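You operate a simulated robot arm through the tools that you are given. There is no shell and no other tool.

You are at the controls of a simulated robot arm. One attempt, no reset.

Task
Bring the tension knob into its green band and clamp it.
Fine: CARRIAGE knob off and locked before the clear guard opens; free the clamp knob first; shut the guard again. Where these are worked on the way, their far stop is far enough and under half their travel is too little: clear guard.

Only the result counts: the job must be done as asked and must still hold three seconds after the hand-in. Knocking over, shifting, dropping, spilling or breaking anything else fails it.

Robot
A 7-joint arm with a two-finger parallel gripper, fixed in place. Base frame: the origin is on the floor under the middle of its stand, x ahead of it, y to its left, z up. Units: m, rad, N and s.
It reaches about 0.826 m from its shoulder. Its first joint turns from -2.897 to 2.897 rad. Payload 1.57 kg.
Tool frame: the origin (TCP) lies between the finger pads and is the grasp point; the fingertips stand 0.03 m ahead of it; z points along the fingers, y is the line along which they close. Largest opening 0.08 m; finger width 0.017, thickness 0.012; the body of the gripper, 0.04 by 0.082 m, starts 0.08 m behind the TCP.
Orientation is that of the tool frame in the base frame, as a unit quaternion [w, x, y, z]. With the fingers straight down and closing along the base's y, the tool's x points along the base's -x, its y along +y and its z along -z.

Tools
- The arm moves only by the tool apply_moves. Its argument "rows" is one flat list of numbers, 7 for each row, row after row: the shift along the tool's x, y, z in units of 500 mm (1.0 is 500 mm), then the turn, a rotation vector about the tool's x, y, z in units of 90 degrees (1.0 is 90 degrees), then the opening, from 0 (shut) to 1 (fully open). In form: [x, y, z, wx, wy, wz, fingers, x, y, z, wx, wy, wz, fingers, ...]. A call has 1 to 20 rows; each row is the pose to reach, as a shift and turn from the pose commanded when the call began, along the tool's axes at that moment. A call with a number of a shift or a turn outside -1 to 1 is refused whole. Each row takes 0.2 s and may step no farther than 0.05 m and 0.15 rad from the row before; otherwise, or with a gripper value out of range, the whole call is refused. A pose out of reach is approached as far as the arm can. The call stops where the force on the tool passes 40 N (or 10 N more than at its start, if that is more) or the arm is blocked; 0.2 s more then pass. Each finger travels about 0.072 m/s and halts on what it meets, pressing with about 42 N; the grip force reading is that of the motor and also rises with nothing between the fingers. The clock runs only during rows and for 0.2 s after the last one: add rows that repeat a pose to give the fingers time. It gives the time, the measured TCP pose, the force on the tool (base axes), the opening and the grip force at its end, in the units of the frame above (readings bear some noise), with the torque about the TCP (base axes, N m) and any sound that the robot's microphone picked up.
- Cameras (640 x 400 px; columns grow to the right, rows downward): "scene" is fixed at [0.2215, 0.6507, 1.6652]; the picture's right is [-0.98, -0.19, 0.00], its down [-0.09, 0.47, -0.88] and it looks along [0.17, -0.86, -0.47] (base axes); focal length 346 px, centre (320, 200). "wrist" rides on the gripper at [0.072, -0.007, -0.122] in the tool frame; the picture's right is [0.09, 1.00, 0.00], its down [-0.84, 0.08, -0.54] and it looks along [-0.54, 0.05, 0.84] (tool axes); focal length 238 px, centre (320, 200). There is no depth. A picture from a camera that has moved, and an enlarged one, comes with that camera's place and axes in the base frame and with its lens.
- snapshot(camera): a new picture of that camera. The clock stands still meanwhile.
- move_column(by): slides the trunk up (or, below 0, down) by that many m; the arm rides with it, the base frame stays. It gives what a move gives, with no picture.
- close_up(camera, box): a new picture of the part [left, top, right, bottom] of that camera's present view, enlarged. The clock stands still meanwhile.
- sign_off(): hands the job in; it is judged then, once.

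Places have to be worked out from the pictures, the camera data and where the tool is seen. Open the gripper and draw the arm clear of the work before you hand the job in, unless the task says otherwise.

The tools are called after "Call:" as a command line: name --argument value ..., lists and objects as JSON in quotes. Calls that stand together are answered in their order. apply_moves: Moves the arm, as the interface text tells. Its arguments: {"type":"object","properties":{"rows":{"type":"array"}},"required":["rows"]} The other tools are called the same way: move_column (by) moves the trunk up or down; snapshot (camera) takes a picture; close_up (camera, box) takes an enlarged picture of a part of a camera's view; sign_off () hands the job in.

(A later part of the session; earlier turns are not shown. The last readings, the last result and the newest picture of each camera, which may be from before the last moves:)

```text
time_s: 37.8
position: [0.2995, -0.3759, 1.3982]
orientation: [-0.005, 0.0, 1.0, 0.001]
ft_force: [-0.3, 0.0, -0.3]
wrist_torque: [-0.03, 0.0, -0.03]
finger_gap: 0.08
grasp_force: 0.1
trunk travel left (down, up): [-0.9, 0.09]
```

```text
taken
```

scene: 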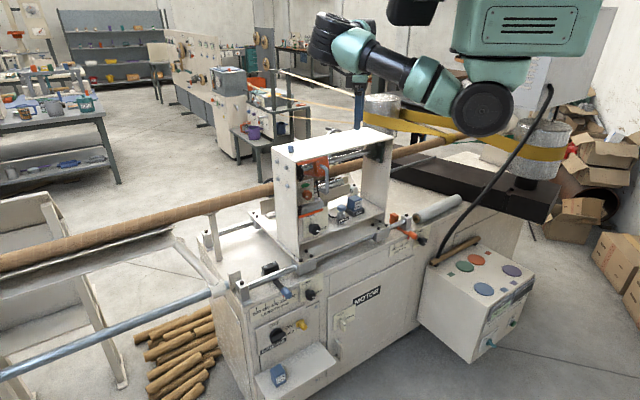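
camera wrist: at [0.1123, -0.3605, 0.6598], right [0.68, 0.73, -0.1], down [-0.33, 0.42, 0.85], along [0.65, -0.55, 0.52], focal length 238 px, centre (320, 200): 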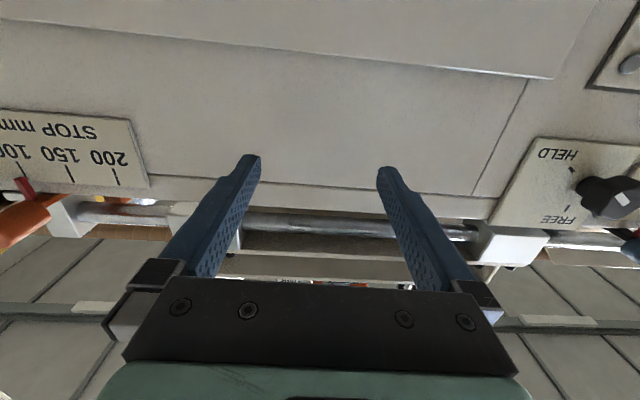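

The start pose was reached exactly and the elbow is back to the left. Now I'll retract, turn the camera side towards the robot, and reach straight down with the tool vertical so the shoulder ends up well above the work.

Call:
apply_moves --rows '[0.014, 0.041, 0, 0, 0, 0.083, 1, 0.028, 0.083, 0, 0, 0, 0.167, 1, 0.0425, 0.124, 0, 0, 0, 0.25, 1, 0.057, 0.165, 0, 0, 0, 0.333, 1, 0.071, 0.207, 0, 0, 0, 0.417, 1, 0.085, 0.248, 0, 0, 0, 0.5, 1, 0.085, 0.248, 0.08, 0, 0, 0.5, 1, 0.085, 0.248, 0.16, 0, 0, 0.5, 1, 0.085, 0.248, 0.24, 0, 0, 0.5, 1, 0.085, 0.248, 0.32, 0, 0, 0.5, 1, 0.085, 0.248, 0.4, 0, 0, 0.5, 1, 0.085, 0.248, 0.48, 0, 0, 0.5, 1, 0.085, 0.248, 0.56, 0, 0, 0.5, 1, 0.085, 0.248, 0.64, 0, 0, 0.5, 1, 0.085, 0.248, 0.72, 0, 0, 0.5, 1, 0.085, 0.248, 0.8, 0, 0, 0.5, 1]'

Call:
snapshot --camera "scene"

```text
time_s: 41.2
position: [0.2552, -0.2514, 0.9998]
orientation: [-0.003, 0.382, 0.924, 0.0]
ft_force: [-0.1, 0.1, -0.9]
wrist_torque: [-0.02, -0.02, -0.04]
finger_gap: 0.0799
grasp_force: 0.1
trunk travel left (down, up): [-0.9, 0.09]
```

```text
taken
```

scene: 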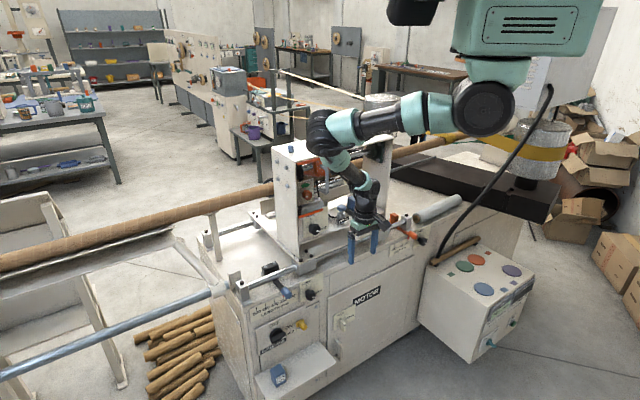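

All reachable, with the elbow left and level. Now I'll tilt the tool up to level towards the machine while keeping its tips at n·p≈-0.45.

Call:
apply_moves --rows '[-0.011, 0, 0, 0, -0.09, 0, 1, -0.022, 0, 0, 0, -0.18, 0, 1, -0.033, 0, 0, 0, -0.27, 0, 1, -0.044, 0, 0, 0, -0.36, 0, 1, -0.055, 0, 0, 0, -0.45, 0, 1, -0.066, 0, 0, 0, -0.54, 0, 1, -0.077, 0, 0, 0, -0.63, 0, 1, -0.088, 0, 0, 0, -0.72, 0, 1, -0.099, 0, 0, 0, -0.81, 0, 1, -0.11, 0, 0, 0, -0.9, 0, 1, -0.12, 0, 0, 0, -0.99, 0, 1]'

Call:
snapshot --camera "scene"

Call:
snapshot --camera "wrist"

```text
time_s: 43.6
position: [0.2016, -0.2559, 0.9163]
orientation: [0.632, 0.276, 0.678, -0.255]
ft_force: [7.9, -8.2, 6.0]
wrist_torque: [0.38, 0.38, 0.03]
finger_gap: 0.0796
grasp_force: 0.1
out of reach, approached as far as the arm can: row 4, 5, 6, 7, 8, 9, 10, 11
trunk travel left (down, up): [-0.9, 0.09]
```

```text
taken
```

scene: 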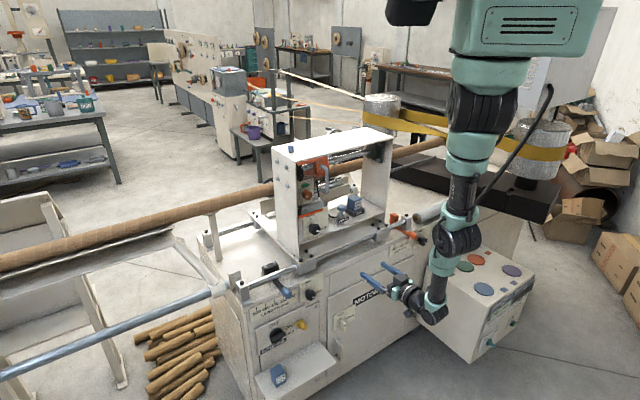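

```text
taken
camera wrist: at [0.1064, -0.1732, 0.8534], right [0.69, 0.72, -0.09], down [-0.29, 0.39, 0.87], along [0.66, -0.58, 0.48], focal length 238 px, centre (320, 200)
```

wrist: 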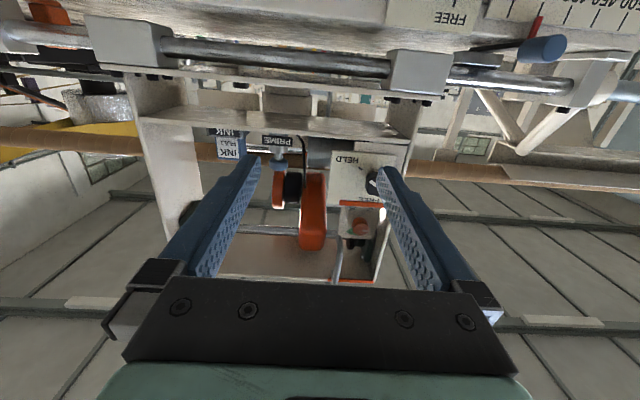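

The arm has swung into a hanging shape, which is ideal: upper arm down, tool level, wrist bent about 90°. I'll check that the force reading was only transient.

Call:
apply_moves --rows '[0, 0, 0, 0, 0, 0, 1, 0, 0, 0, 0, 0, 0, 1]'

Call:
close_up --camera "scene" --box '[340, 60, 580, 340]'

```text
time_s: 44.2
position: [0.2115, -0.2702, 0.9308]
orientation: [0.649, 0.264, 0.663, -0.263]
ft_force: [-0.5, 1.0, -0.5]
wrist_torque: [-0.04, -0.02, -0.03]
finger_gap: 0.08
grasp_force: 0.0
trunk travel left (down, up): [-0.9, 0.09]
```

```text
1.43 times, centred on (460, 200) of scene
camera zoom: at [0.2215, 0.6507, 1.6652], right [-0.98, -0.19, 0.0], down [-0.09, 0.47, -0.88], along [0.17, -0.86, -0.47], focal length 495 px, centre (120, 200)
```

zoom: 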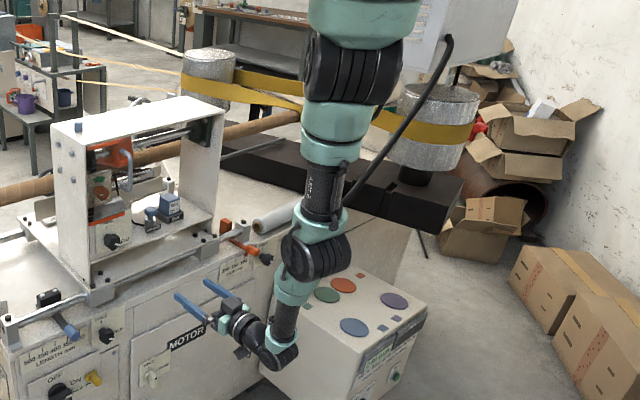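

Forces are nil and the posture is stable. I'll move left and forward at this height to line up with the carriage panel column, and then lower the trunk.

Call:
apply_moves --rows '[0, 0.065, 0.03, 0, 0, 0, 1, 0, 0.13, 0.06, 0, 0, 0, 1, 0, 0.195, 0.09, 0, 0, 0, 1, 0, 0.26, 0.12, 0, 0, 0, 1, 0, 0.325, 0.15, 0, 0, 0, 1, 0, 0.39, 0.18, 0, 0, 0, 1]'

Call:
snapshot --camera "scene"

```text
time_s: 45.6
position: [0.2068, -0.2384, 0.925]
orientation: [0.646, 0.27, 0.662, -0.268]
ft_force: [0.1, -0.4, 0.5]
wrist_torque: [0.01, 0.04, 0.0]
finger_gap: 0.0799
grasp_force: 0.1
out of reach, approached as far as the arm can: row 1, 2, 3, 4, 5, 6
trunk travel left (down, up): [-0.9, 0.09]
```

```text
taken
```

scene: 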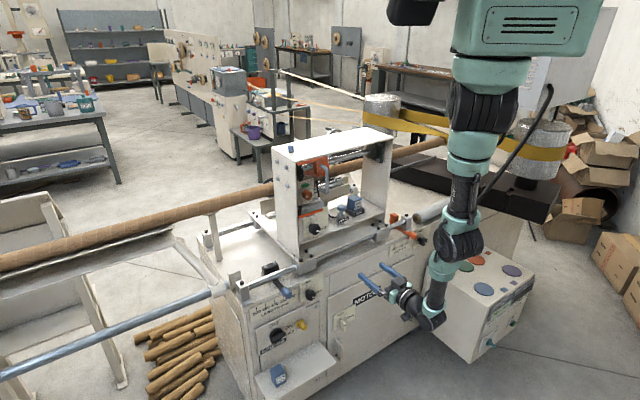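

The arm is straight here (links total about 0.6 m), so I need to come up relative to the shoulder. I'll move the TCP up and outward to fold the elbow.

Call:
apply_moves --rows '[-0.058, 0.025, 0.035, 0, 0, 0, 1, -0.117, 0.05, 0.07, 0, 0, 0, 1, -0.175, 0.075, 0.105, 0, 0, 0, 1, -0.233, 0.1, 0.14, 0, 0, 0, 1, -0.292, 0.125, 0.175, 0, 0, 0, 1, -0.35, 0.15, 0.21, 0, 0, 0, 1]'

Call:
close_up --camera "scene" --box '[260, 60, 580, 340]'

```text
time_s: 47.0
position: [0.2074, -0.238, 0.9255]
orientation: [0.647, 0.271, 0.66, -0.269]
ft_force: [-0.1, 0.3, 0.2]
wrist_torque: [0.0, 0.04, -0.01]
finger_gap: 0.0804
grasp_force: 0.1
out of reach, approached as far as the arm can: row 1, 2, 3, 4, 5, 6
trunk travel left (down, up): [-0.9, 0.09]
```

```text
1.43 times, centred on (420, 200) of scene
camera zoom: at [0.2215, 0.6507, 1.6652], right [-0.98, -0.19, 0.0], down [-0.09, 0.47, -0.88], along [0.17, -0.86, -0.47], focal length 495 px, centre (177, 200)
```

zoom: 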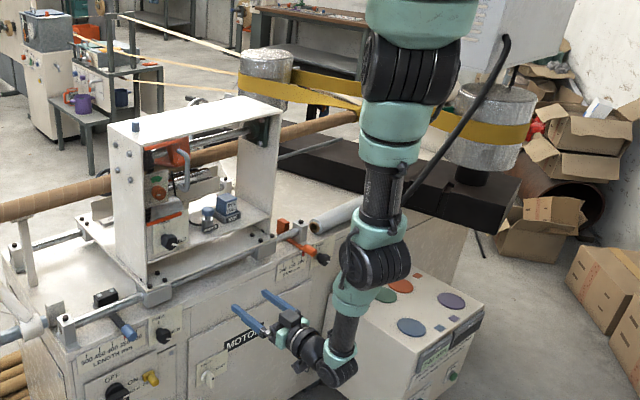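

It is stuck at the straight-arm singularity, so pulling directly along the arm does nothing. I'll tip the tool back down partly while raising it, reversing the way it came.

Call:
apply_moves --rows '[-0.02, 0, 0, 0, 0.09, 0, 1, -0.04, 0, 0, 0, 0.18, 0, 1, -0.07, 0, 0, 0, 0.27, 0, 1, -0.1, 0, 0, 0, 0.36, 0, 1, -0.14, 0, 0, 0, 0.45, 0, 1, -0.18, 0, 0, 0, 0.45, 0, 1, -0.22, 0, 0, 0, 0.45, 0, 1]'

Call:
close_up --camera "scene" --box '[260, 60, 580, 340]'

```text
time_s: 48.6
position: [0.144, -0.3237, 1.0682]
orientation: [0.376, 0.345, 0.847, -0.149]
ft_force: [-0.8, -0.4, 0.1]
wrist_torque: [0.0, 0.03, -0.04]
finger_gap: 0.0802
grasp_force: 0.1
out of reach, approached as far as the arm can: row 1, 2, 3, 4, 5, 6, 7
trunk travel left (down, up): [-0.9, 0.09]
```

```text
1.43 times, centred on (420, 200) of scene
camera zoom: at [0.2215, 0.6507, 1.6652], right [-0.98, -0.19, 0.0], down [-0.09, 0.47, -0.88], along [0.17, -0.86, -0.47], focal length 495 px, centre (177, 200)
```

zoom: 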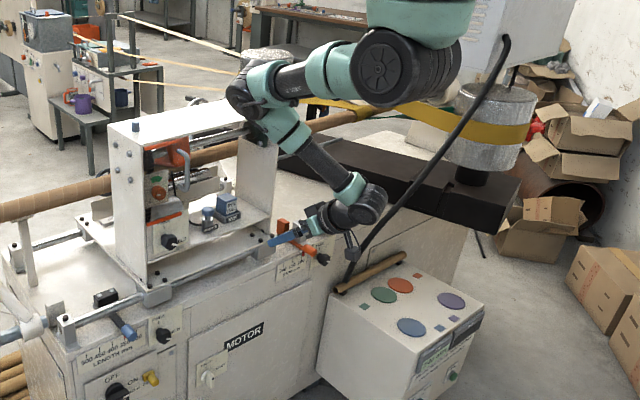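

The solver flips between branches. To steer the elbow below the shoulder–wrist line, I'll go back to the start pose and then raise the wrist above the shoulder, where a high elbow is impossible.

Call:
apply_moves --rows '[-0.076, 0.016, -0.025, -0.022, 0.056, -0.051, 1, -0.153, 0.033, -0.05, -0.044, 0.112, -0.103, 1, -0.229, 0.049, -0.075, -0.067, 0.168, -0.154, 1, -0.305, 0.065, -0.1, -0.089, 0.224, -0.206, 1, -0.382, 0.082, -0.125, -0.111, 0.281, -0.257, 1, -0.458, 0.098, -0.15, -0.133, 0.337, -0.309, 1, -0.534, 0.114, -0.175, -0.156, 0.393, -0.36, 1, -0.611, 0.131, -0.2, -0.178, 0.449, -0.412, 1, -0.687, 0.147, -0.225, -0.2, 0.505, -0.463, 1]'

Call:
close_up --camera "scene" --box '[260, 0, 580, 200]'

```text
time_s: 50.6
position: [0.2958, -0.371, 1.4023]
orientation: [-0.001, 0.008, 1.0, -0.007]
ft_force: [-1.1, -0.2, -0.4]
wrist_torque: [-0.03, 0.01, 0.01]
finger_gap: 0.0799
grasp_force: 0.1
trunk travel left (down, up): [-0.9, 0.09]
```

```text
2.00 times, centred on (420, 100) of scene
camera zoom: at [0.2215, 0.6507, 1.6652], right [-0.98, -0.19, 0.0], down [-0.09, 0.47, -0.88], along [0.17, -0.86, -0.47], focal length 693 px, centre (120, 400)
```

zoom: 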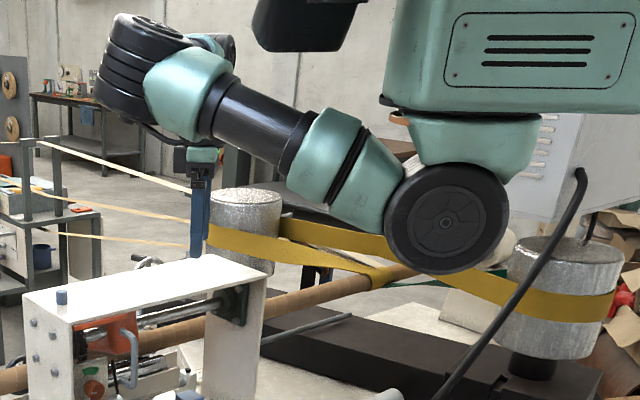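

From here I'll level the tool with the camera below, staying high above the portal (c≈-0.55, z≈1.42), to see whether the elbow-left shape can hold it.

Call:
apply_moves --rows '[-0.016, -0.002, -0.003, 0.032, -0.079, 0.032, 1, -0.032, -0.005, -0.006, 0.064, -0.158, 0.064, 1, -0.049, -0.007, -0.009, 0.097, -0.236, 0.097, 1, -0.065, -0.009, -0.012, 0.129, -0.315, 0.129, 1, -0.081, -0.012, -0.015, 0.161, -0.394, 0.161, 1, -0.097, -0.014, -0.018, 0.193, -0.4725, 0.193, 1, -0.113, -0.016, -0.021, 0.225, -0.551, 0.225, 1, -0.129, -0.019, -0.024, 0.257, -0.63, 0.257, 1, -0.146, -0.021, -0.027, 0.29, -0.709, 0.29, 1, -0.162, -0.023, -0.03, 0.322, -0.7875, 0.322, 1, -0.178, -0.026, -0.033, 0.354, -0.866, 0.354, 1, -0.194, -0.028, -0.036, 0.386, -0.945, 0.386, 1]'

Call:
close_up --camera "scene" --box '[260, 0, 580, 200]'

```text
time_s: 53.2
position: [0.3569, -0.3997, 1.3886]
orientation: [0.582, 0.228, 0.746, -0.231]
ft_force: [0.1, 0.1, -0.8]
wrist_torque: [-0.01, 0.0, 0.05]
finger_gap: 0.0797
grasp_force: 0.0
out of reach, approached as far as the arm can: row 10, 11, 12
trunk travel left (down, up): [-0.9, 0.09]
```

```text
2.00 times, centred on (420, 100) of scene
camera zoom: at [0.2215, 0.6507, 1.6652], right [-0.98, -0.19, 0.0], down [-0.09, 0.47, -0.88], along [0.17, -0.86, -0.47], focal length 693 px, centre (120, 400)
```

zoom: 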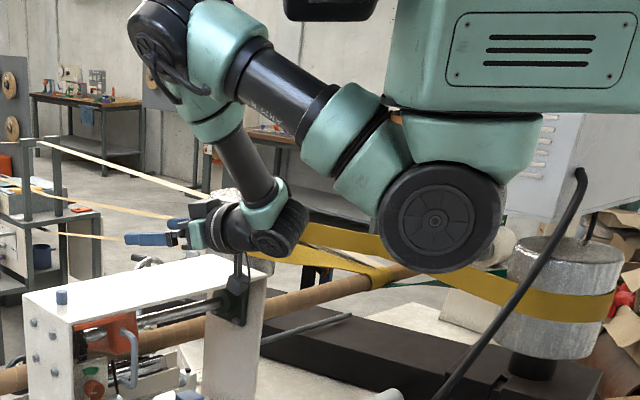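

Joints 3 and 5 are both wound about +150° in this leg-like shape. In the hanging-straight posture their axes line up vertically, so a full 360° yaw of the tool to the left there should unwind them into the natural elbow-down shape. First I'll go down to that hanging posture, staying clear of the machine.

Call:
apply_moves --rows '[0.0286, 0.0038, -0.0498, 0.009, -0.017, 0.007, 1, 0.0598, 0.0072, -0.0992, 0.017, -0.034, 0.0145, 1, 0.1502, 0.0206, -0.14, 0.026, -0.051, 0.022, 1, 0.2362, 0.0316, -0.1616, 0.0345, -0.0675, 0.029, 1, 0.3282, 0.0412, -0.1614, 0.043, -0.084, 0.036, 1, 0.42, 0.0506, -0.1614, 0.052, -0.101, 0.0435, 1, 0.5116, 0.0604, -0.1614, 0.06, -0.118, 0.051, 1, 0.6058, 0.071, -0.1708, 0.069, -0.135, 0.058, 1, 0.6996, 0.0818, -0.1806, 0.069, -0.135, 0.058, 1, 0.7934, 0.0926, -0.1902, 0.069, -0.135, 0.058, 1, 0.883, 0.1008, -0.1802, 0.069, -0.135, 0.058, 1, 0.9652, 0.1098, -0.1824, 0.069, -0.135, 0.058, 1]'

Call:
close_up --camera "scene" --box '[260, 60, 580, 340]'

```text
time_s: 55.8
position: [0.2048, -0.2528, 0.9358]
orientation: [0.664, 0.275, 0.642, -0.268]
ft_force: [0.8, -0.3, 0.3]
wrist_torque: [0.01, -0.01, -0.1]
finger_gap: 0.0801
grasp_force: 0.1
out of reach, approached as far as the arm can: row 1, 2, 3, 4, 5, 6, 7, 8, 9, 10, 11, 12
trunk travel left (down, up): [-0.9, 0.09]
```

```text
1.43 times, centred on (420, 200) of scene
camera zoom: at [0.2215, 0.6507, 1.6652], right [-0.98, -0.19, 0.0], down [-0.09, 0.47, -0.88], along [0.17, -0.86, -0.47], focal length 495 px, centre (177, 200)
```

zoom: 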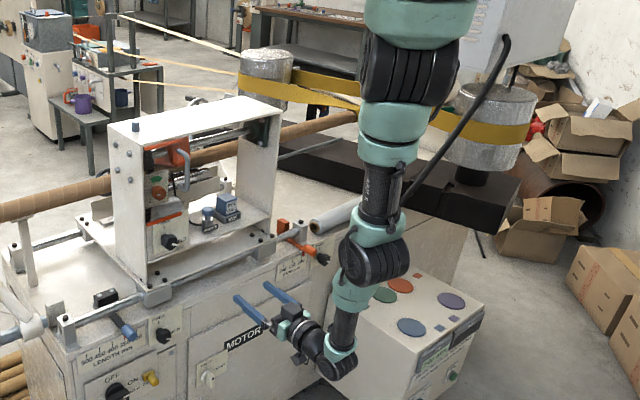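

The arm hangs straight again. I'll now yaw the tool to the left about its own wrist axis, 90° at a time, all within free space under the drone.

Call:
apply_moves --rows '[0, 0.0564, -0.004, -0.09, 0, 0, 1, 0, 0.1116, -0.0159, -0.18, 0, 0, 1, 0, 0.1646, -0.0354, -0.27, 0, 0, 1, 0, 0.2143, -0.0623, -0.36, 0, 0, 1, 0, 0.2598, -0.0958, -0.45, 0, 0, 1, 0, 0.3, -0.1355, -0.54, 0, 0, 1, 0, 0.3343, -0.1804, -0.63, 0, 0, 1, 0, 0.3619, -0.2297, -0.72, 0, 0, 1, 0, 0.3823, -0.2824, -0.81, 0, 0, 1, 0, 0.3951, -0.3374, -0.9, 0, 0, 1, 0, 0.4, -0.3937, -0.99, 0, 0, 1]'

Call:
close_up --camera "scene" --box '[260, 60, 580, 340]'

```text
time_s: 58.2
position: [0.1914, 0.0413, 0.9395]
orientation: [0.667, -0.27, 0.645, 0.257]
ft_force: [0.3, -0.9, -0.2]
wrist_torque: [-0.01, 0.0, -0.04]
finger_gap: 0.08
grasp_force: 0.0
out of reach, approached as far as the arm can: row 3, 4, 5, 6, 7, 8, 9, 10, 11
trunk travel left (down, up): [-0.9, 0.09]
```

```text
1.43 times, centred on (420, 200) of scene
camera zoom: at [0.2215, 0.6507, 1.6652], right [-0.98, -0.19, 0.0], down [-0.09, 0.47, -0.88], along [0.17, -0.86, -0.47], focal length 495 px, centre (177, 200)
```

zoom: 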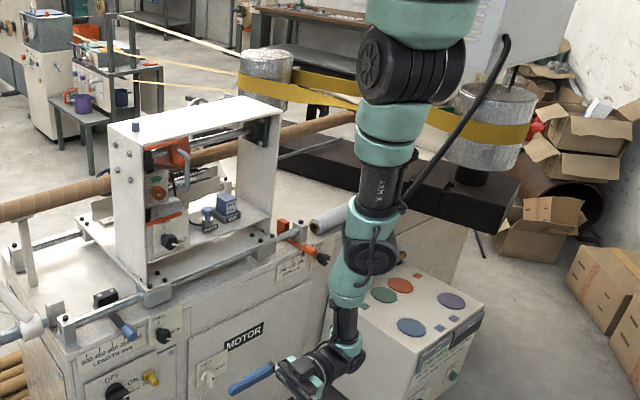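

The yaw works and the joints share it (the shoulder and elbow both visibly turned). Continuing with the next quarter turn.

Call:
apply_moves --rows '[-0.01, 0.0564, -0.004, -0.09, 0, 0, 1, -0.02, 0.1116, -0.0159, -0.18, 0, 0, 1, -0.03, 0.1646, -0.0354, -0.27, 0, 0, 1, -0.03, 0.2143, -0.0623, -0.36, 0, 0, 1, -0.03, 0.2598, -0.0958, -0.45, 0, 0, 1, -0.03, 0.3, -0.1355, -0.54, 0, 0, 1, -0.03, 0.3343, -0.1804, -0.63, 0, 0, 1, -0.03, 0.3619, -0.2297, -0.72, 0, 0, 1, -0.03, 0.3823, -0.2824, -0.81, 0, 0, 1, -0.03, 0.3951, -0.3374, -0.9, 0, 0, 1, -0.03, 0.4, -0.3937, -0.99, 0, 0, 1]'

Call:
close_up --camera "scene" --box '[260, 60, 580, 340]'

```text
time_s: 60.6
position: [-0.0883, 0.0489, 0.9452]
orientation: [-0.285, 0.661, -0.278, -0.636]
ft_force: [-0.1, 0.3, -0.1]
wrist_torque: [0.02, 0.0, -0.01]
finger_gap: 0.0801
grasp_force: 0.0
trunk travel left (down, up): [-0.9, 0.09]
```

```text
1.43 times, centred on (420, 200) of scene
camera zoom: at [0.2215, 0.6507, 1.6652], right [-0.98, -0.19, 0.0], down [-0.09, 0.47, -0.88], along [0.17, -0.86, -0.47], focal length 495 px, centre (177, 200)
```

zoom: 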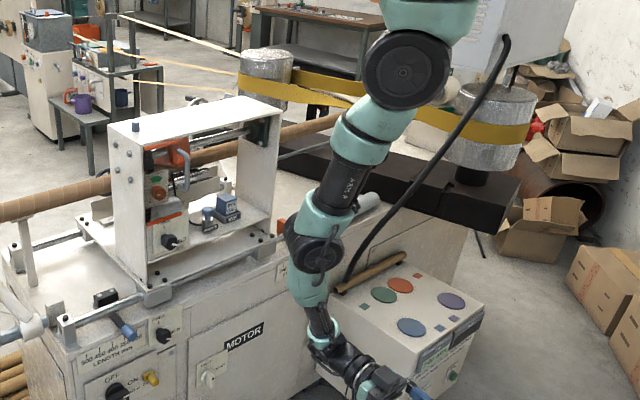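

No reach warning this time. Continuing with the third quarter turn.

Call:
apply_moves --rows '[0, 0.0564, -0.004, -0.09, 0, 0, 1, 0, 0.1116, -0.0159, -0.18, 0, 0, 1, 0, 0.1646, -0.0354, -0.27, 0, 0, 1, 0, 0.2143, -0.0623, -0.36, 0, 0, 1, 0, 0.2598, -0.0958, -0.45, 0, 0, 1, 0, 0.3, -0.1355, -0.54, 0, 0, 1, 0, 0.3343, -0.1804, -0.63, 0, 0, 1, 0, 0.3619, -0.2297, -0.72, 0, 0, 1, 0, 0.3823, -0.2824, -0.81, 0, 0, 1, 0, 0.3951, -0.3374, -0.9, 0, 0, 1, 0, 0.4, -0.3937, -0.99, 0, 0, 1]'

Call:
close_up --camera "scene" --box '[260, 60, 580, 340]'

```text
time_s: 63.0
position: [-0.109, -0.2583, 0.944]
orientation: [0.244, 0.678, 0.232, -0.654]
ft_force: [-0.4, -0.4, 1.5]
wrist_torque: [0.03, 0.01, -0.02]
finger_gap: 0.0799
grasp_force: 0.0
out of reach, approached as far as the arm can: row 3, 4, 5, 6, 7, 8, 9, 10, 11
trunk travel left (down, up): [-0.9, 0.09]
```

```text
1.43 times, centred on (420, 200) of scene
camera zoom: at [0.2215, 0.6507, 1.6652], right [-0.98, -0.19, 0.0], down [-0.09, 0.47, -0.88], along [0.17, -0.86, -0.47], focal length 495 px, centre (177, 200)
```

zoom: 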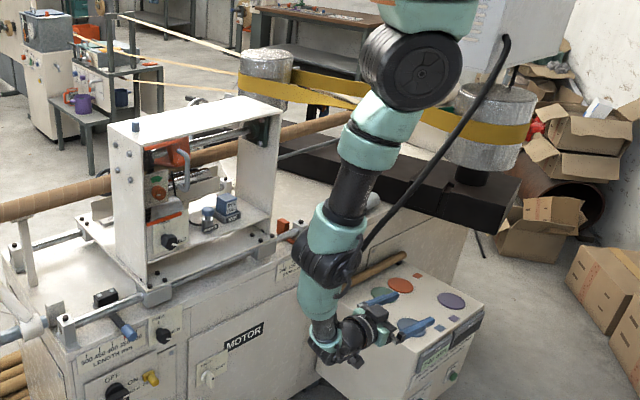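

The tool now points right along the machine. Last quarter turn to face the machine again.

Call:
apply_moves --rows '[-0.01, 0.0564, -0.004, -0.09, 0, 0, 1, -0.02, 0.1116, -0.0159, -0.18, 0, 0, 1, -0.03, 0.1646, -0.0354, -0.27, 0, 0, 1, -0.03, 0.2143, -0.0623, -0.36, 0, 0, 1, -0.03, 0.2598, -0.0958, -0.45, 0, 0, 1, -0.03, 0.3, -0.1355, -0.54, 0, 0, 1, -0.03, 0.3343, -0.1804, -0.63, 0, 0, 1, -0.03, 0.3619, -0.2297, -0.72, 0, 0, 1, -0.03, 0.3823, -0.2824, -0.81, 0, 0, 1, -0.03, 0.3951, -0.3374, -0.9, 0, 0, 1, -0.03, 0.4, -0.3937, -0.99, 0, 0, 1]'

Call:
close_up --camera "scene" --box '[260, 60, 580, 340]'

```text
time_s: 65.4
position: [0.1679, -0.2962, 0.9796]
orientation: [0.658, 0.296, 0.63, -0.288]
ft_force: [-0.4, 0.1, -0.3]
wrist_torque: [0.01, 0.0, -0.03]
finger_gap: 0.08
grasp_force: 0.1
out of reach, approached as far as the arm can: row 1, 2, 3, 4, 5, 6, 7, 8, 9, 10, 11
trunk travel left (down, up): [-0.9, 0.09]
```

```text
1.43 times, centred on (420, 200) of scene
camera zoom: at [0.2215, 0.6507, 1.6652], right [-0.98, -0.19, 0.0], down [-0.09, 0.47, -0.88], along [0.17, -0.86, -0.47], focal length 495 px, centre (177, 200)
```

zoom: 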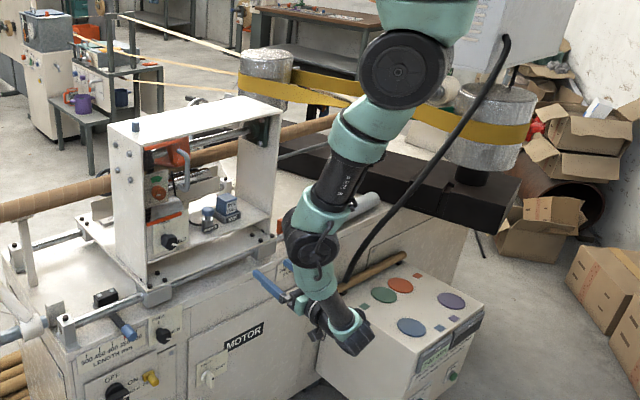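

The tool faces the machine again with joints unwound. I'll test mobility: move up 0.12 m and forward a little.

Call:
apply_moves --rows '[-0.06, 0, 0.02, 0, 0, 0, 1, -0.12, 0, 0.04, 0, 0, 0, 1, -0.18, 0, 0.06, 0, 0, 0, 1, -0.24, 0, 0.08, 0, 0, 0, 1]'

Call:
close_up --camera "scene" --box '[260, 60, 580, 340]'

```text
time_s: 66.4
position: [0.1789, -0.3479, 1.1139]
orientation: [0.657, 0.295, 0.631, -0.288]
ft_force: [-1.3, 0.1, 1.1]
wrist_torque: [0.02, 0.01, 0.0]
finger_gap: 0.08
grasp_force: 0.0
out of reach, approached as far as the arm can: row 1, 2, 3, 4
trunk travel left (down, up): [-0.9, 0.09]
```

```text
1.43 times, centred on (420, 200) of scene
camera zoom: at [0.2215, 0.6507, 1.6652], right [-0.98, -0.19, 0.0], down [-0.09, 0.47, -0.88], along [0.17, -0.86, -0.47], focal length 495 px, centre (177, 200)
```

zoom: 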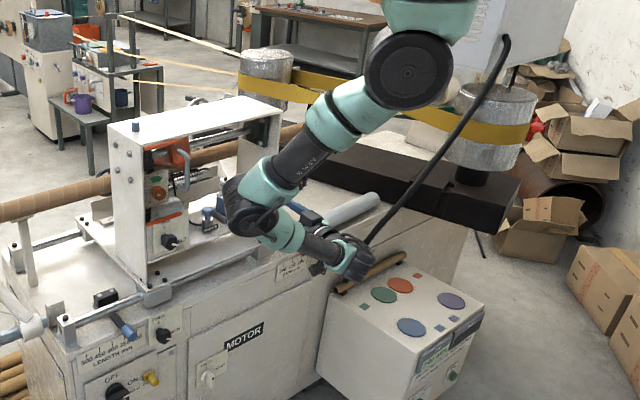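

It folds, but with joint 5 on the other side, so the elbow plane faces behind-right. The natural way is to fold the forearm toward that side and then swing the whole arm round to the machine. First I'll go back to hanging.

Call:
apply_moves --rows '[0.066, 0.011, -0.025, 0, 0, 0, 1, 0.133, 0.022, -0.05, 0, 0, 0, 1, 0.2, 0.034, -0.075, 0, 0, 0, 1, 0.266, 0.045, -0.1, 0, 0, 0, 1]'

Call:
apply_moves --rows '[0, -0.0564, -0.004, 0.09, 0, 0, 1, 0, -0.1116, -0.0159, 0.18, 0, 0, 1, 0, -0.1646, -0.0354, 0.27, 0, 0, 1, 0, -0.2143, -0.0623, 0.36, 0, 0, 1, 0, -0.2598, -0.0958, 0.45, 0, 0, 1, 0, -0.3, -0.1355, 0.54, 0, 0, 1, 0, -0.3343, -0.1804, 0.63, 0, 0, 1, 0, -0.3619, -0.2297, 0.72, 0, 0, 1, 0, -0.3823, -0.2824, 0.81, 0, 0, 1, 0, -0.3951, -0.3374, 0.9, 0, 0, 1, 0, -0.4, -0.3937, 0.99, 0, 0, 1]'

Call:
close_up --camera "scene" --box '[260, 60, 580, 340]'

```text
time_s: 67.4
position: [0.1681, -0.2974, 0.976]
orientation: [0.656, 0.296, 0.631, -0.29]
ft_force: [-0.5, -0.2, -0.3]
wrist_torque: [-0.02, 0.05, -0.02]
finger_gap: 0.0801
grasp_force: 0.0
out of reach, approached as far as the arm can: row 1, 2, 3
trunk travel left (down, up): [-0.9, 0.09]
```

```text
time_s: 69.8
position: [-0.1111, -0.287, 0.967]
orientation: [0.258, 0.672, 0.246, -0.649]
ft_force: [-0.4, -0.1, -0.8]
wrist_torque: [0.0, -0.02, 0.0]
finger_gap: 0.0798
grasp_force: 0.0
out of reach, approached as far as the arm can: row 2, 3, 4, 5, 6, 7, 8, 9, 10, 11
trunk travel left (down, up): [-0.9, 0.09]
```

```text
1.43 times, centred on (420, 200) of scene
camera zoom: at [0.2215, 0.6507, 1.6652], right [-0.98, -0.19, 0.0], down [-0.09, 0.47, -0.88], along [0.17, -0.86, -0.47], focal length 495 px, centre (177, 200)
```

zoom: 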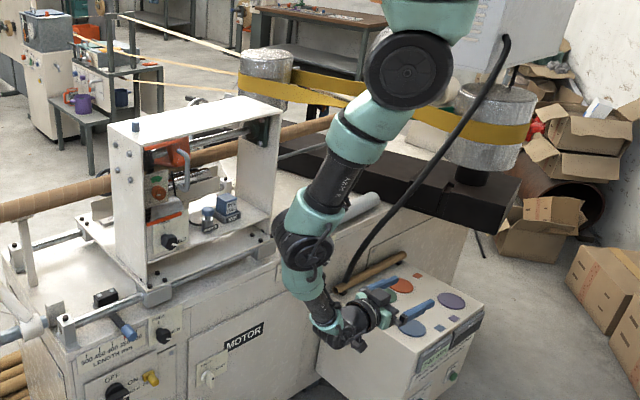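

Tool and forearm plane now agree (both toward az≈-140°). I'll fold the forearm up and outward to that side, where there is free space at z≈1.15.

Call:
apply_moves --rows '[-0.048, -0.049, 0.055, 0, 0, 0, 1, -0.0955, -0.0975, 0.1095, 0, 0, 0, 1, -0.143, -0.146, 0.164, 0, 0, 0, 1, -0.191, -0.195, 0.219, 0, 0, 0, 1, -0.239, -0.244, 0.274, 0, 0, 0, 1, -0.2865, -0.2925, 0.3285, 0, 0, 0, 1, -0.334, -0.341, 0.383, 0, 0, 0, 1, -0.382, -0.39, 0.438, 0, 0, 0, 1]'

Call:
close_up --camera "scene" --box '[300, 60, 620, 340]'

```text
time_s: 71.6
position: [-0.4091, -0.2864, 1.1459]
orientation: [0.259, 0.672, 0.246, -0.649]
ft_force: [-0.2, 0.1, 0.4]
wrist_torque: [-0.01, 0.0, 0.01]
finger_gap: 0.0801
grasp_force: 0.1
out of reach, approached as far as the arm can: row 1, 2
trunk travel left (down, up): [-0.9, 0.09]
```

```text
1.43 times, centred on (460, 200) of scene
camera zoom: at [0.2215, 0.6507, 1.6652], right [-0.98, -0.19, 0.0], down [-0.09, 0.47, -0.88], along [0.17, -0.86, -0.47], focal length 495 px, centre (120, 200)
```

zoom: 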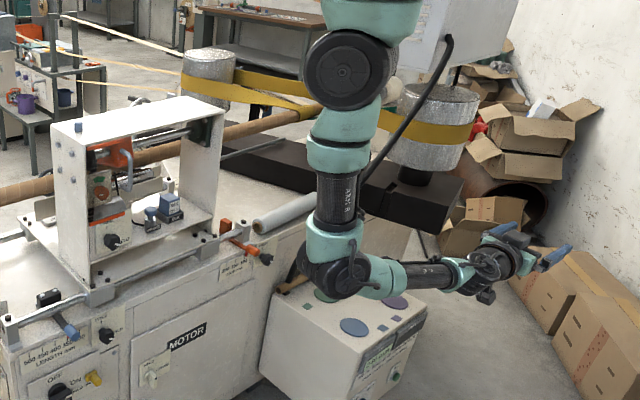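

The arm is now in the natural shape: upper arm down, forearm and tool level, everything reachable. I'll swing the whole arm about the robot axis by 90° to face the machine, drawing in slightly so the tips stay clear of the guard handle.

Call:
apply_moves --rows '[0, 0.0958, -0.0004, -0.0611, 0, 0, 1, 0, 0.1902, -0.0098, -0.1222, 0, 0, 1, 0, 0.2826, -0.028, -0.1833, 0, 0, 1, 0, 0.3724, -0.0552, -0.2444, 0, 0, 1, 0, 0.4584, -0.0904, -0.3056, 0, 0, 1, 0, 0.54, -0.1334, -0.3667, 0, 0, 1, 0, 0.6166, -0.184, -0.4278, 0, 0, 1, 0, 0.6876, -0.241, -0.4889, 0, 0, 1, 0, 0.7522, -0.3044, -0.55, 0, 0, 1, 0, 0.8096, -0.373, -0.6111, 0, 0, 1, 0, 0.8602, -0.4462, -0.6722, 0, 0, 1, 0, 0.9028, -0.5236, -0.7333, 0, 0, 1, 0, 0.9378, -0.604, -0.7944, 0, 0, 1, 0, 0.9646, -0.6866, -0.8556, 0, 0, 1, 0, 0.9828, -0.771, -0.9167, 0, 0, 1, 0, 0.9934, -0.856, -0.9778, 0, 0, 1, 0, 0.9942, -0.8856, -0.999, 0, 0, 1]'

Call:
snapshot --camera "scene"

Call:
snapshot --camera "wrist"

```text
time_s: 75.2
position: [0.2531, -0.361, 1.1697]
orientation: [0.658, 0.291, 0.633, -0.285]
ft_force: [-0.2, -0.5, -0.2]
wrist_torque: [0.0, 0.01, -0.01]
finger_gap: 0.0801
grasp_force: 0.1
trunk travel left (down, up): [-0.9, 0.09]
```

```text
taken
```

scene: 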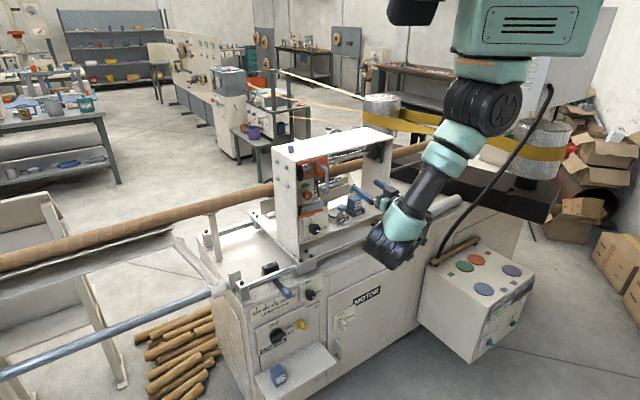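

```text
taken
camera wrist: at [0.1696, -0.2767, 1.0946], right [0.74, 0.66, -0.07], down [-0.33, 0.46, 0.82], along [0.58, -0.59, 0.56], focal length 238 px, centre (320, 200)
```

wrist: 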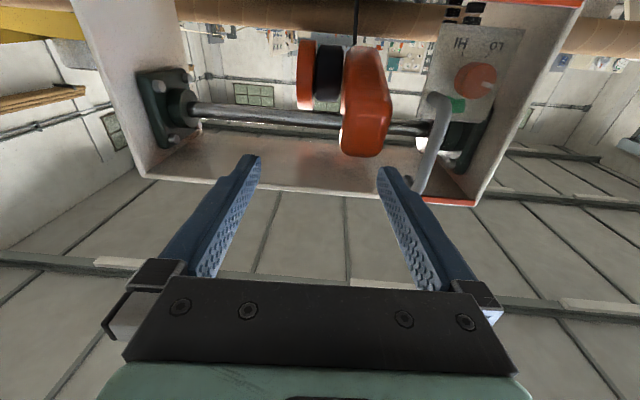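

The arm is facing the machine with full mobility. I'll now lower the trunk towards the carriage panel height, as before.

Call:
move_column --by -0.3

Call:
move_column --by -0.2

Call:
snapshot --camera "scene"

Call:
snapshot --camera "wrist"

```text
time_s: 78.2
position: [0.2528, -0.3622, 0.8692]
orientation: [0.657, 0.292, 0.633, -0.285]
ft_force: [-0.2, 0.3, -0.1]
wrist_torque: [-0.02, -0.01, -0.01]
finger_gap: 0.0803
grasp_force: 0.1
trunk travel left (down, up): [-0.6, 0.39]
```

```text
time_s: 80.3
position: [0.2533, -0.3621, 0.6693]
orientation: [0.658, 0.292, 0.633, -0.285]
ft_force: [-0.1, -0.4, 0.3]
wrist_torque: [0.0, -0.03, 0.0]
finger_gap: 0.0799
grasp_force: 0.0
trunk travel left (down, up): [-0.4, 0.59]
```

```text
taken
```

scene: 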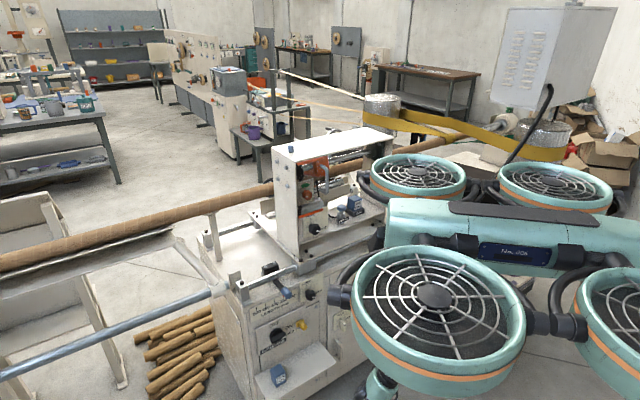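

```text
taken
camera wrist: at [0.1696, -0.2768, 0.5946], right [0.74, 0.66, -0.07], down [-0.33, 0.46, 0.82], along [0.58, -0.59, 0.56], focal length 238 px, centre (320, 200)
```

wrist: 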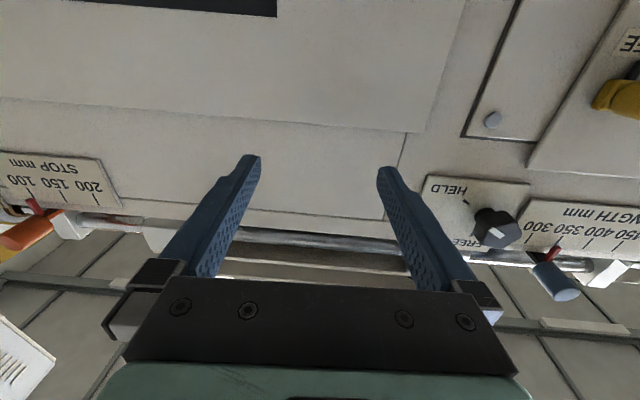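

I'll move left in front of the carriage panel and align the tool exactly with the panel normal.

Call:
apply_moves --rows '[0.016, 0.077, -0.007, -0.006, 0.0026, -0.002, 1, 0.031, 0.154, -0.013, -0.012, 0.005, -0.004, 1, 0.047, 0.231, -0.02, -0.018, 0.008, -0.006, 1, 0.063, 0.307, -0.027, -0.024, 0.01, -0.008, 1, 0.079, 0.384, -0.034, -0.03, 0.013, -0.01, 1, 0.094, 0.461, -0.04, -0.036, 0.0155, -0.0123, 1, 0.11, 0.538, -0.047, -0.0414, 0.0181, -0.0144, 1]'

Call:
snapshot --camera "wrist"

Call:
snapshot --camera "scene"

```text
time_s: 81.9
position: [0.4401, -0.1651, 0.6183]
orientation: [0.655, 0.267, 0.654, -0.267]
ft_force: [0.3, 0.4, -0.1]
wrist_torque: [0.0, -0.01, 0.01]
finger_gap: 0.0801
grasp_force: 0.0
out of reach, approached as far as the arm can: row 2, 3, 4, 5
trunk travel left (down, up): [-0.4, 0.59]
```

```text
taken
camera wrist: at [0.3495, -0.0858, 0.5466], right [0.7, 0.71, -0.09], down [-0.33, 0.43, 0.84], along [0.64, -0.55, 0.54], focal length 238 px, centre (320, 200)
```

wrist: 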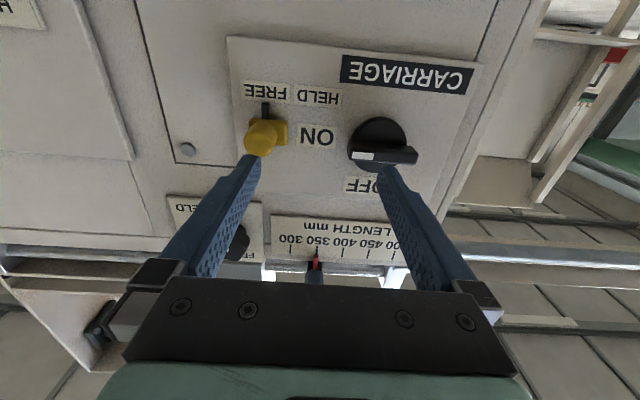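

```text
taken
```

scene: 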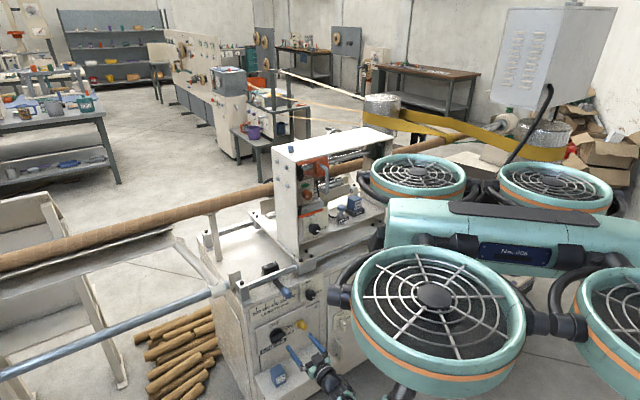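

The panel is in full view (upside-down). I'll enlarge to see the carriage knob and the yellow lock exactly.

Call:
close_up --camera "wrist" --box '[220, 40, 480, 200]'

Call:
close_up --camera "scene" --box '[250, 300, 350, 400]'

```text
2.46 times, centred on (350, 120) of wrist
camera zoom: at [0.3495, -0.0858, 0.5466], right [0.7, 0.71, -0.09], down [-0.33, 0.43, 0.84], along [0.64, -0.55, 0.54], focal length 587 px, centre (246, 397)
```

zoom: 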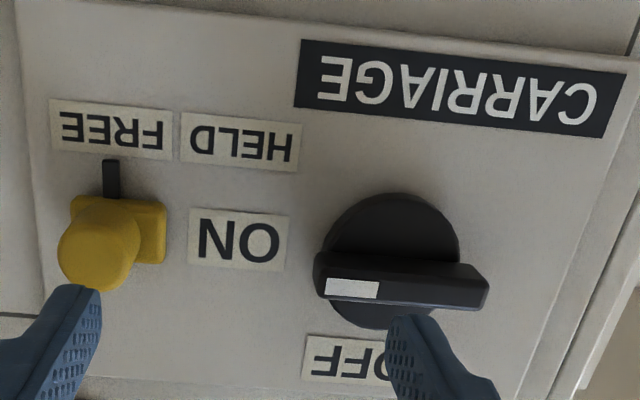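

```text
4.00 times, centred on (300, 350) of scene
camera zoom: at [0.2215, 0.6507, 1.6652], right [-0.98, -0.19, 0.0], down [-0.09, 0.47, -0.88], along [0.17, -0.86, -0.47], focal length 1386 px, centre (400, -400)
```

zoom: 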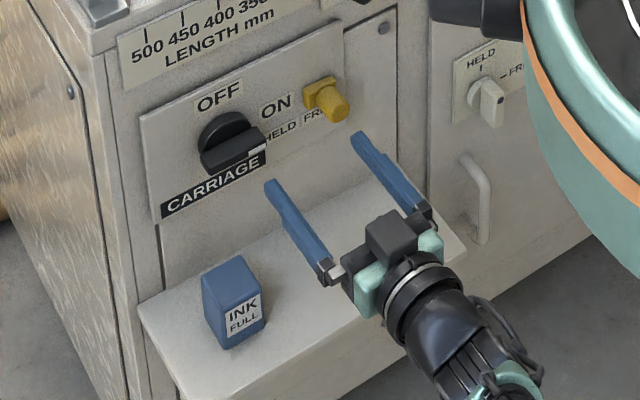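

I place the carriage bar centre at about (0.5425,-0.185,0.625) (front face c≈-0.517, t≈0.248) and the yellow lock's end at about (0.458,-0.256,0.619). I'll roll the tool +90° so the fingers close vertically on the horizontal bar, and line up with its axis at a standoff.

Call:
apply_moves --rows '[-0.0013, 0.0105, 0.0036, 0, 0, 0.0909, 1, -0.0026, 0.0209, 0.0073, 0, 0, 0.1818, 1, -0.0039, 0.0314, 0.0109, 0, 0, 0.2727, 1, -0.0052, 0.0418, 0.0145, 0, 0, 0.3636, 1, -0.0065, 0.0523, 0.0182, 0, 0, 0.4545, 1, -0.0077, 0.0627, 0.0218, 0, 0, 0.5454, 1, -0.009, 0.0732, 0.0255, 0, 0, 0.6363, 1, -0.0103, 0.0836, 0.0291, 0, 0, 0.7272, 1, -0.0116, 0.0941, 0.0327, 0, 0, 0.8181, 1, -0.0129, 0.1045, 0.0364, 0, 0, 0.909, 1, -0.0142, 0.115, 0.04, 0, 0, 0.9999, 1]'

Call:
snapshot --camera "wrist"

Call:
close_up --camera "scene" --box '[250, 300, 350, 400]'

```text
time_s: 84.3
position: [0.4942, -0.1368, 0.6269]
orientation: [0.652, 0.652, 0.272, 0.274]
ft_force: [0.0, -0.6, -1.1]
wrist_torque: [-0.01, -0.04, -0.01]
finger_gap: 0.0804
grasp_force: 0.0
trunk travel left (down, up): [-0.4, 0.59]
```

```text
taken
camera wrist: at [0.4576, -0.0024, 0.621], right [0.06, 0.06, 1.0], down [-0.97, -0.22, 0.08], along [0.22, -0.97, 0.05], focal length 238 px, centre (320, 200)
```

wrist: 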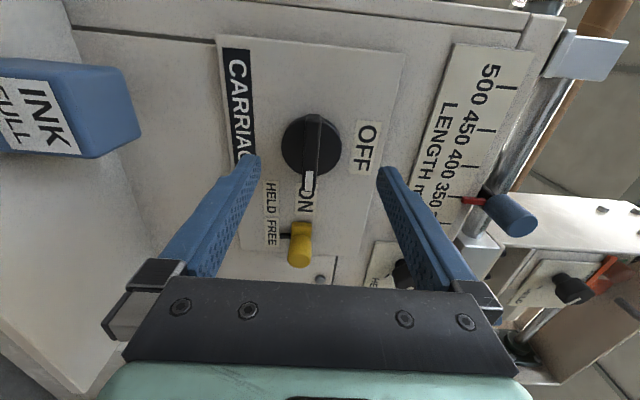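

```text
4.00 times, centred on (300, 350) of scene
camera zoom: at [0.2215, 0.6507, 1.6652], right [-0.98, -0.19, 0.0], down [-0.09, 0.47, -0.88], along [0.17, -0.86, -0.47], focal length 1386 px, centre (400, -400)
```

zoom: 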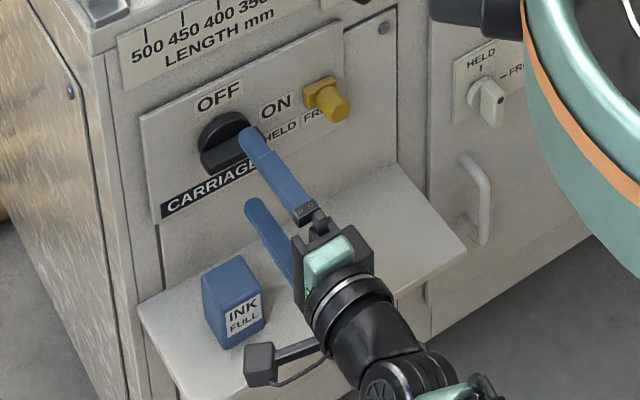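

Lined up with the carriage bar (panel plane c≈-0.540, bar front c≈-0.517). I'll advance 48 mm so the fingers straddle the bar, then close.

Call:
apply_moves --rows '[0, 0, 0.032, 0, 0, 0, 1, 0, 0, 0.065, 0, 0, 0, 1, 0, 0, 0.097, 0, 0, 0, 1]'

Call:
snapshot --camera "wrist"

Call:
close_up --camera "scene" --box '[250, 300, 350, 400]'

```text
time_s: 85.1
position: [0.5284, -0.1725, 0.6294]
orientation: [0.652, 0.652, 0.273, 0.274]
ft_force: [-0.2, 0.1, 0.8]
wrist_torque: [0.01, 0.02, -0.02]
finger_gap: 0.08
grasp_force: 0.1
trunk travel left (down, up): [-0.4, 0.59]
```

```text
taken
camera wrist: at [0.4923, -0.0359, 0.6207], right [0.06, 0.07, 1.0], down [-0.97, -0.22, 0.08], along [0.22, -0.97, 0.05], focal length 238 px, centre (320, 200)
```

wrist: 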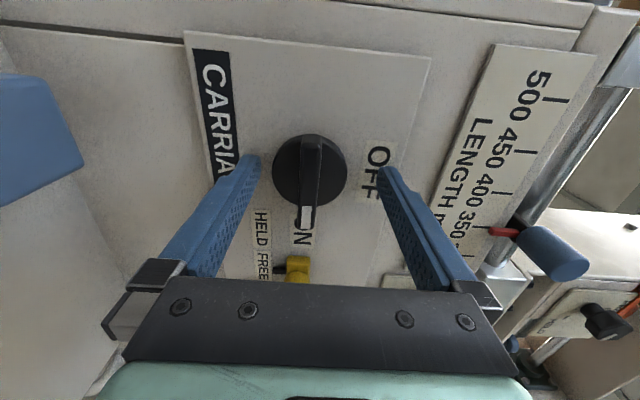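

```text
4.00 times, centred on (300, 350) of scene
camera zoom: at [0.2215, 0.6507, 1.6652], right [-0.98, -0.19, 0.0], down [-0.09, 0.47, -0.88], along [0.17, -0.86, -0.47], focal length 1386 px, centre (400, -400)
```

zoom: 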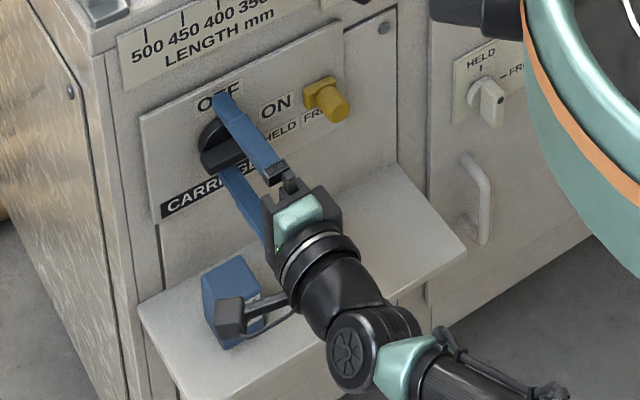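

The tool axis is centred along the bar but about 6 mm too high. I'll shift down 6 mm and close the fingers on the bar.

Call:
apply_moves --rows '[0, -0.012, 0, 0, 0, 0, 1, 0, -0.012, 0, 0, 0, 0, 0.5, 0, -0.012, 0, 0, 0, 0, 0.2, 0, -0.012, 0, 0, 0, 0, 0, 0, -0.012, 0, 0, 0, 0, 0, 0, -0.012, 0, 0, 0, 0, 0, 0, -0.012, 0, 0, 0, 0, 0]'

Call:
snapshot --camera "wrist"

```text
time_s: 86.7
position: [0.5289, -0.1721, 0.6206]
orientation: [0.652, 0.653, 0.274, 0.273]
ft_force: [-2.9, -1.3, -7.1]
wrist_torque: [0.0, 0.0, 0.17]
finger_gap: 0.0515
grasp_force: 45.2
trunk travel left (down, up): [-0.4, 0.59]
```

```text
taken
camera wrist: at [0.4922, -0.0363, 0.6139], right [0.07, 0.06, 1.0], down [-0.97, -0.22, 0.08], along [0.22, -0.97, 0.05], focal length 238 px, centre (320, 200)
```

wrist: 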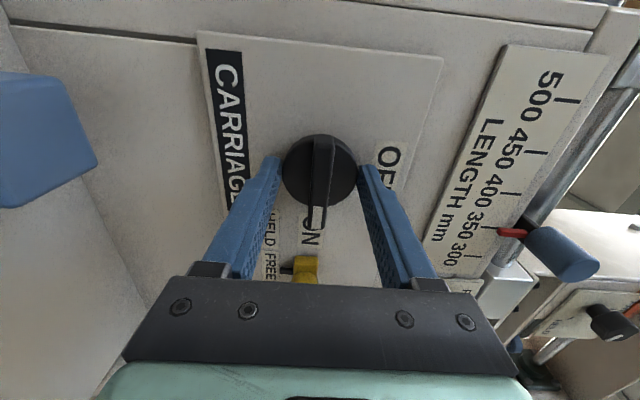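

The fingers met the disc rim (gap 51 mm) rather than the bar, so the tips are slightly too deep. I'll open, back off 4.5 mm and close on the bar itself.

Call:
apply_moves --rows '[0, 0, 0, 0, 0, 0, 0.85, 0, 0, -0.009, 0, 0, 0, 0.85, 0, 0, -0.009, 0, 0, 0, 0.5, 0, 0, -0.009, 0, 0, 0, 0, 0, 0, -0.009, 0, 0, 0, 0, 0, 0, -0.009, 0, 0, 0, 0, 0, 0, -0.009, 0, 0, 0, 0]'

Call:
snapshot --camera "wrist"

```text
time_s: 88.3
position: [0.5254, -0.1698, 0.6203]
orientation: [0.651, 0.652, 0.275, 0.274]
ft_force: [-4.5, 3.0, -7.0]
wrist_torque: [0.15, 0.12, 0.01]
finger_gap: 0.0518
grasp_force: 45.3
trunk travel left (down, up): [-0.4, 0.59]
```

```text
taken
camera wrist: at [0.4888, -0.0329, 0.614], right [0.07, 0.06, 1.0], down [-0.97, -0.22, 0.08], along [0.22, -0.97, 0.05], focal length 238 px, centre (320, 200)
```

wrist: 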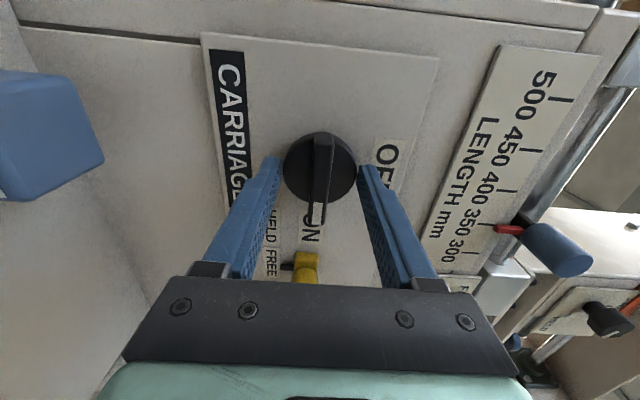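

It still holds the disc rim, which is a firm, centred grip (45 N, small forces). I'll try turning the knob with this grip, counter-clockwise in small steps, and check whether the bar follows.

Call:
apply_moves --rows '[0, -0.002, 0, 0, 0, -0.08, 0, 0, -0.003, 0, 0, 0, -0.16, 0, 0, -0.003, 0, 0, 0, -0.24, 0, 0, -0.003, 0, 0, 0, -0.32, 0]'

Call:
snapshot --camera "wrist"

Call:
close_up --camera "scene" --box '[250, 300, 350, 400]'

```text
time_s: 89.3
position: [0.5243, -0.1699, 0.6179]
orientation: [0.7, 0.563, 0.428, 0.102]
ft_force: [1.7, -2.9, -4.2]
wrist_torque: [0.57, 0.54, 0.36]
finger_gap: 0.0514
grasp_force: 44.8
trunk travel left (down, up): [-0.4, 0.59]
```

```text
taken
camera wrist: at [0.4802, -0.0419, 0.5788], right [0.39, 0.4, 0.83], down [-0.87, -0.12, 0.47], along [0.29, -0.91, 0.31], focal length 238 px, centre (320, 200)
```

wrist: 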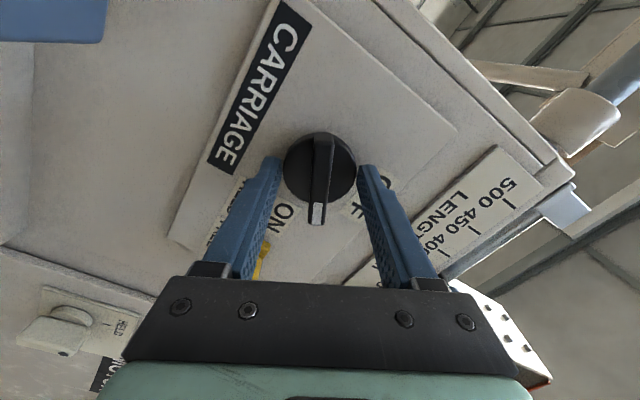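

```text
4.00 times, centred on (300, 350) of scene
camera zoom: at [0.2215, 0.6507, 1.6652], right [-0.98, -0.19, 0.0], down [-0.09, 0.47, -0.88], along [0.17, -0.86, -0.47], focal length 1386 px, centre (400, -400)
```

zoom: 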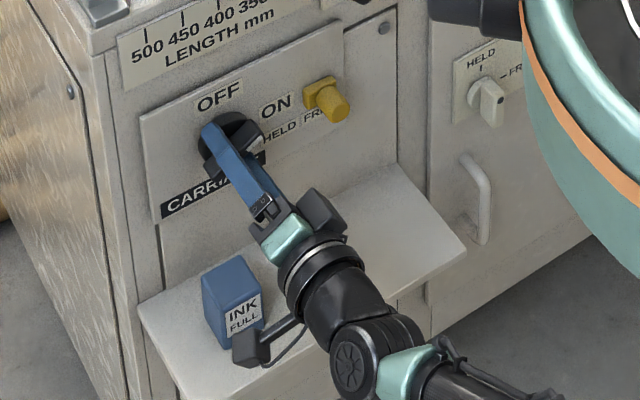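

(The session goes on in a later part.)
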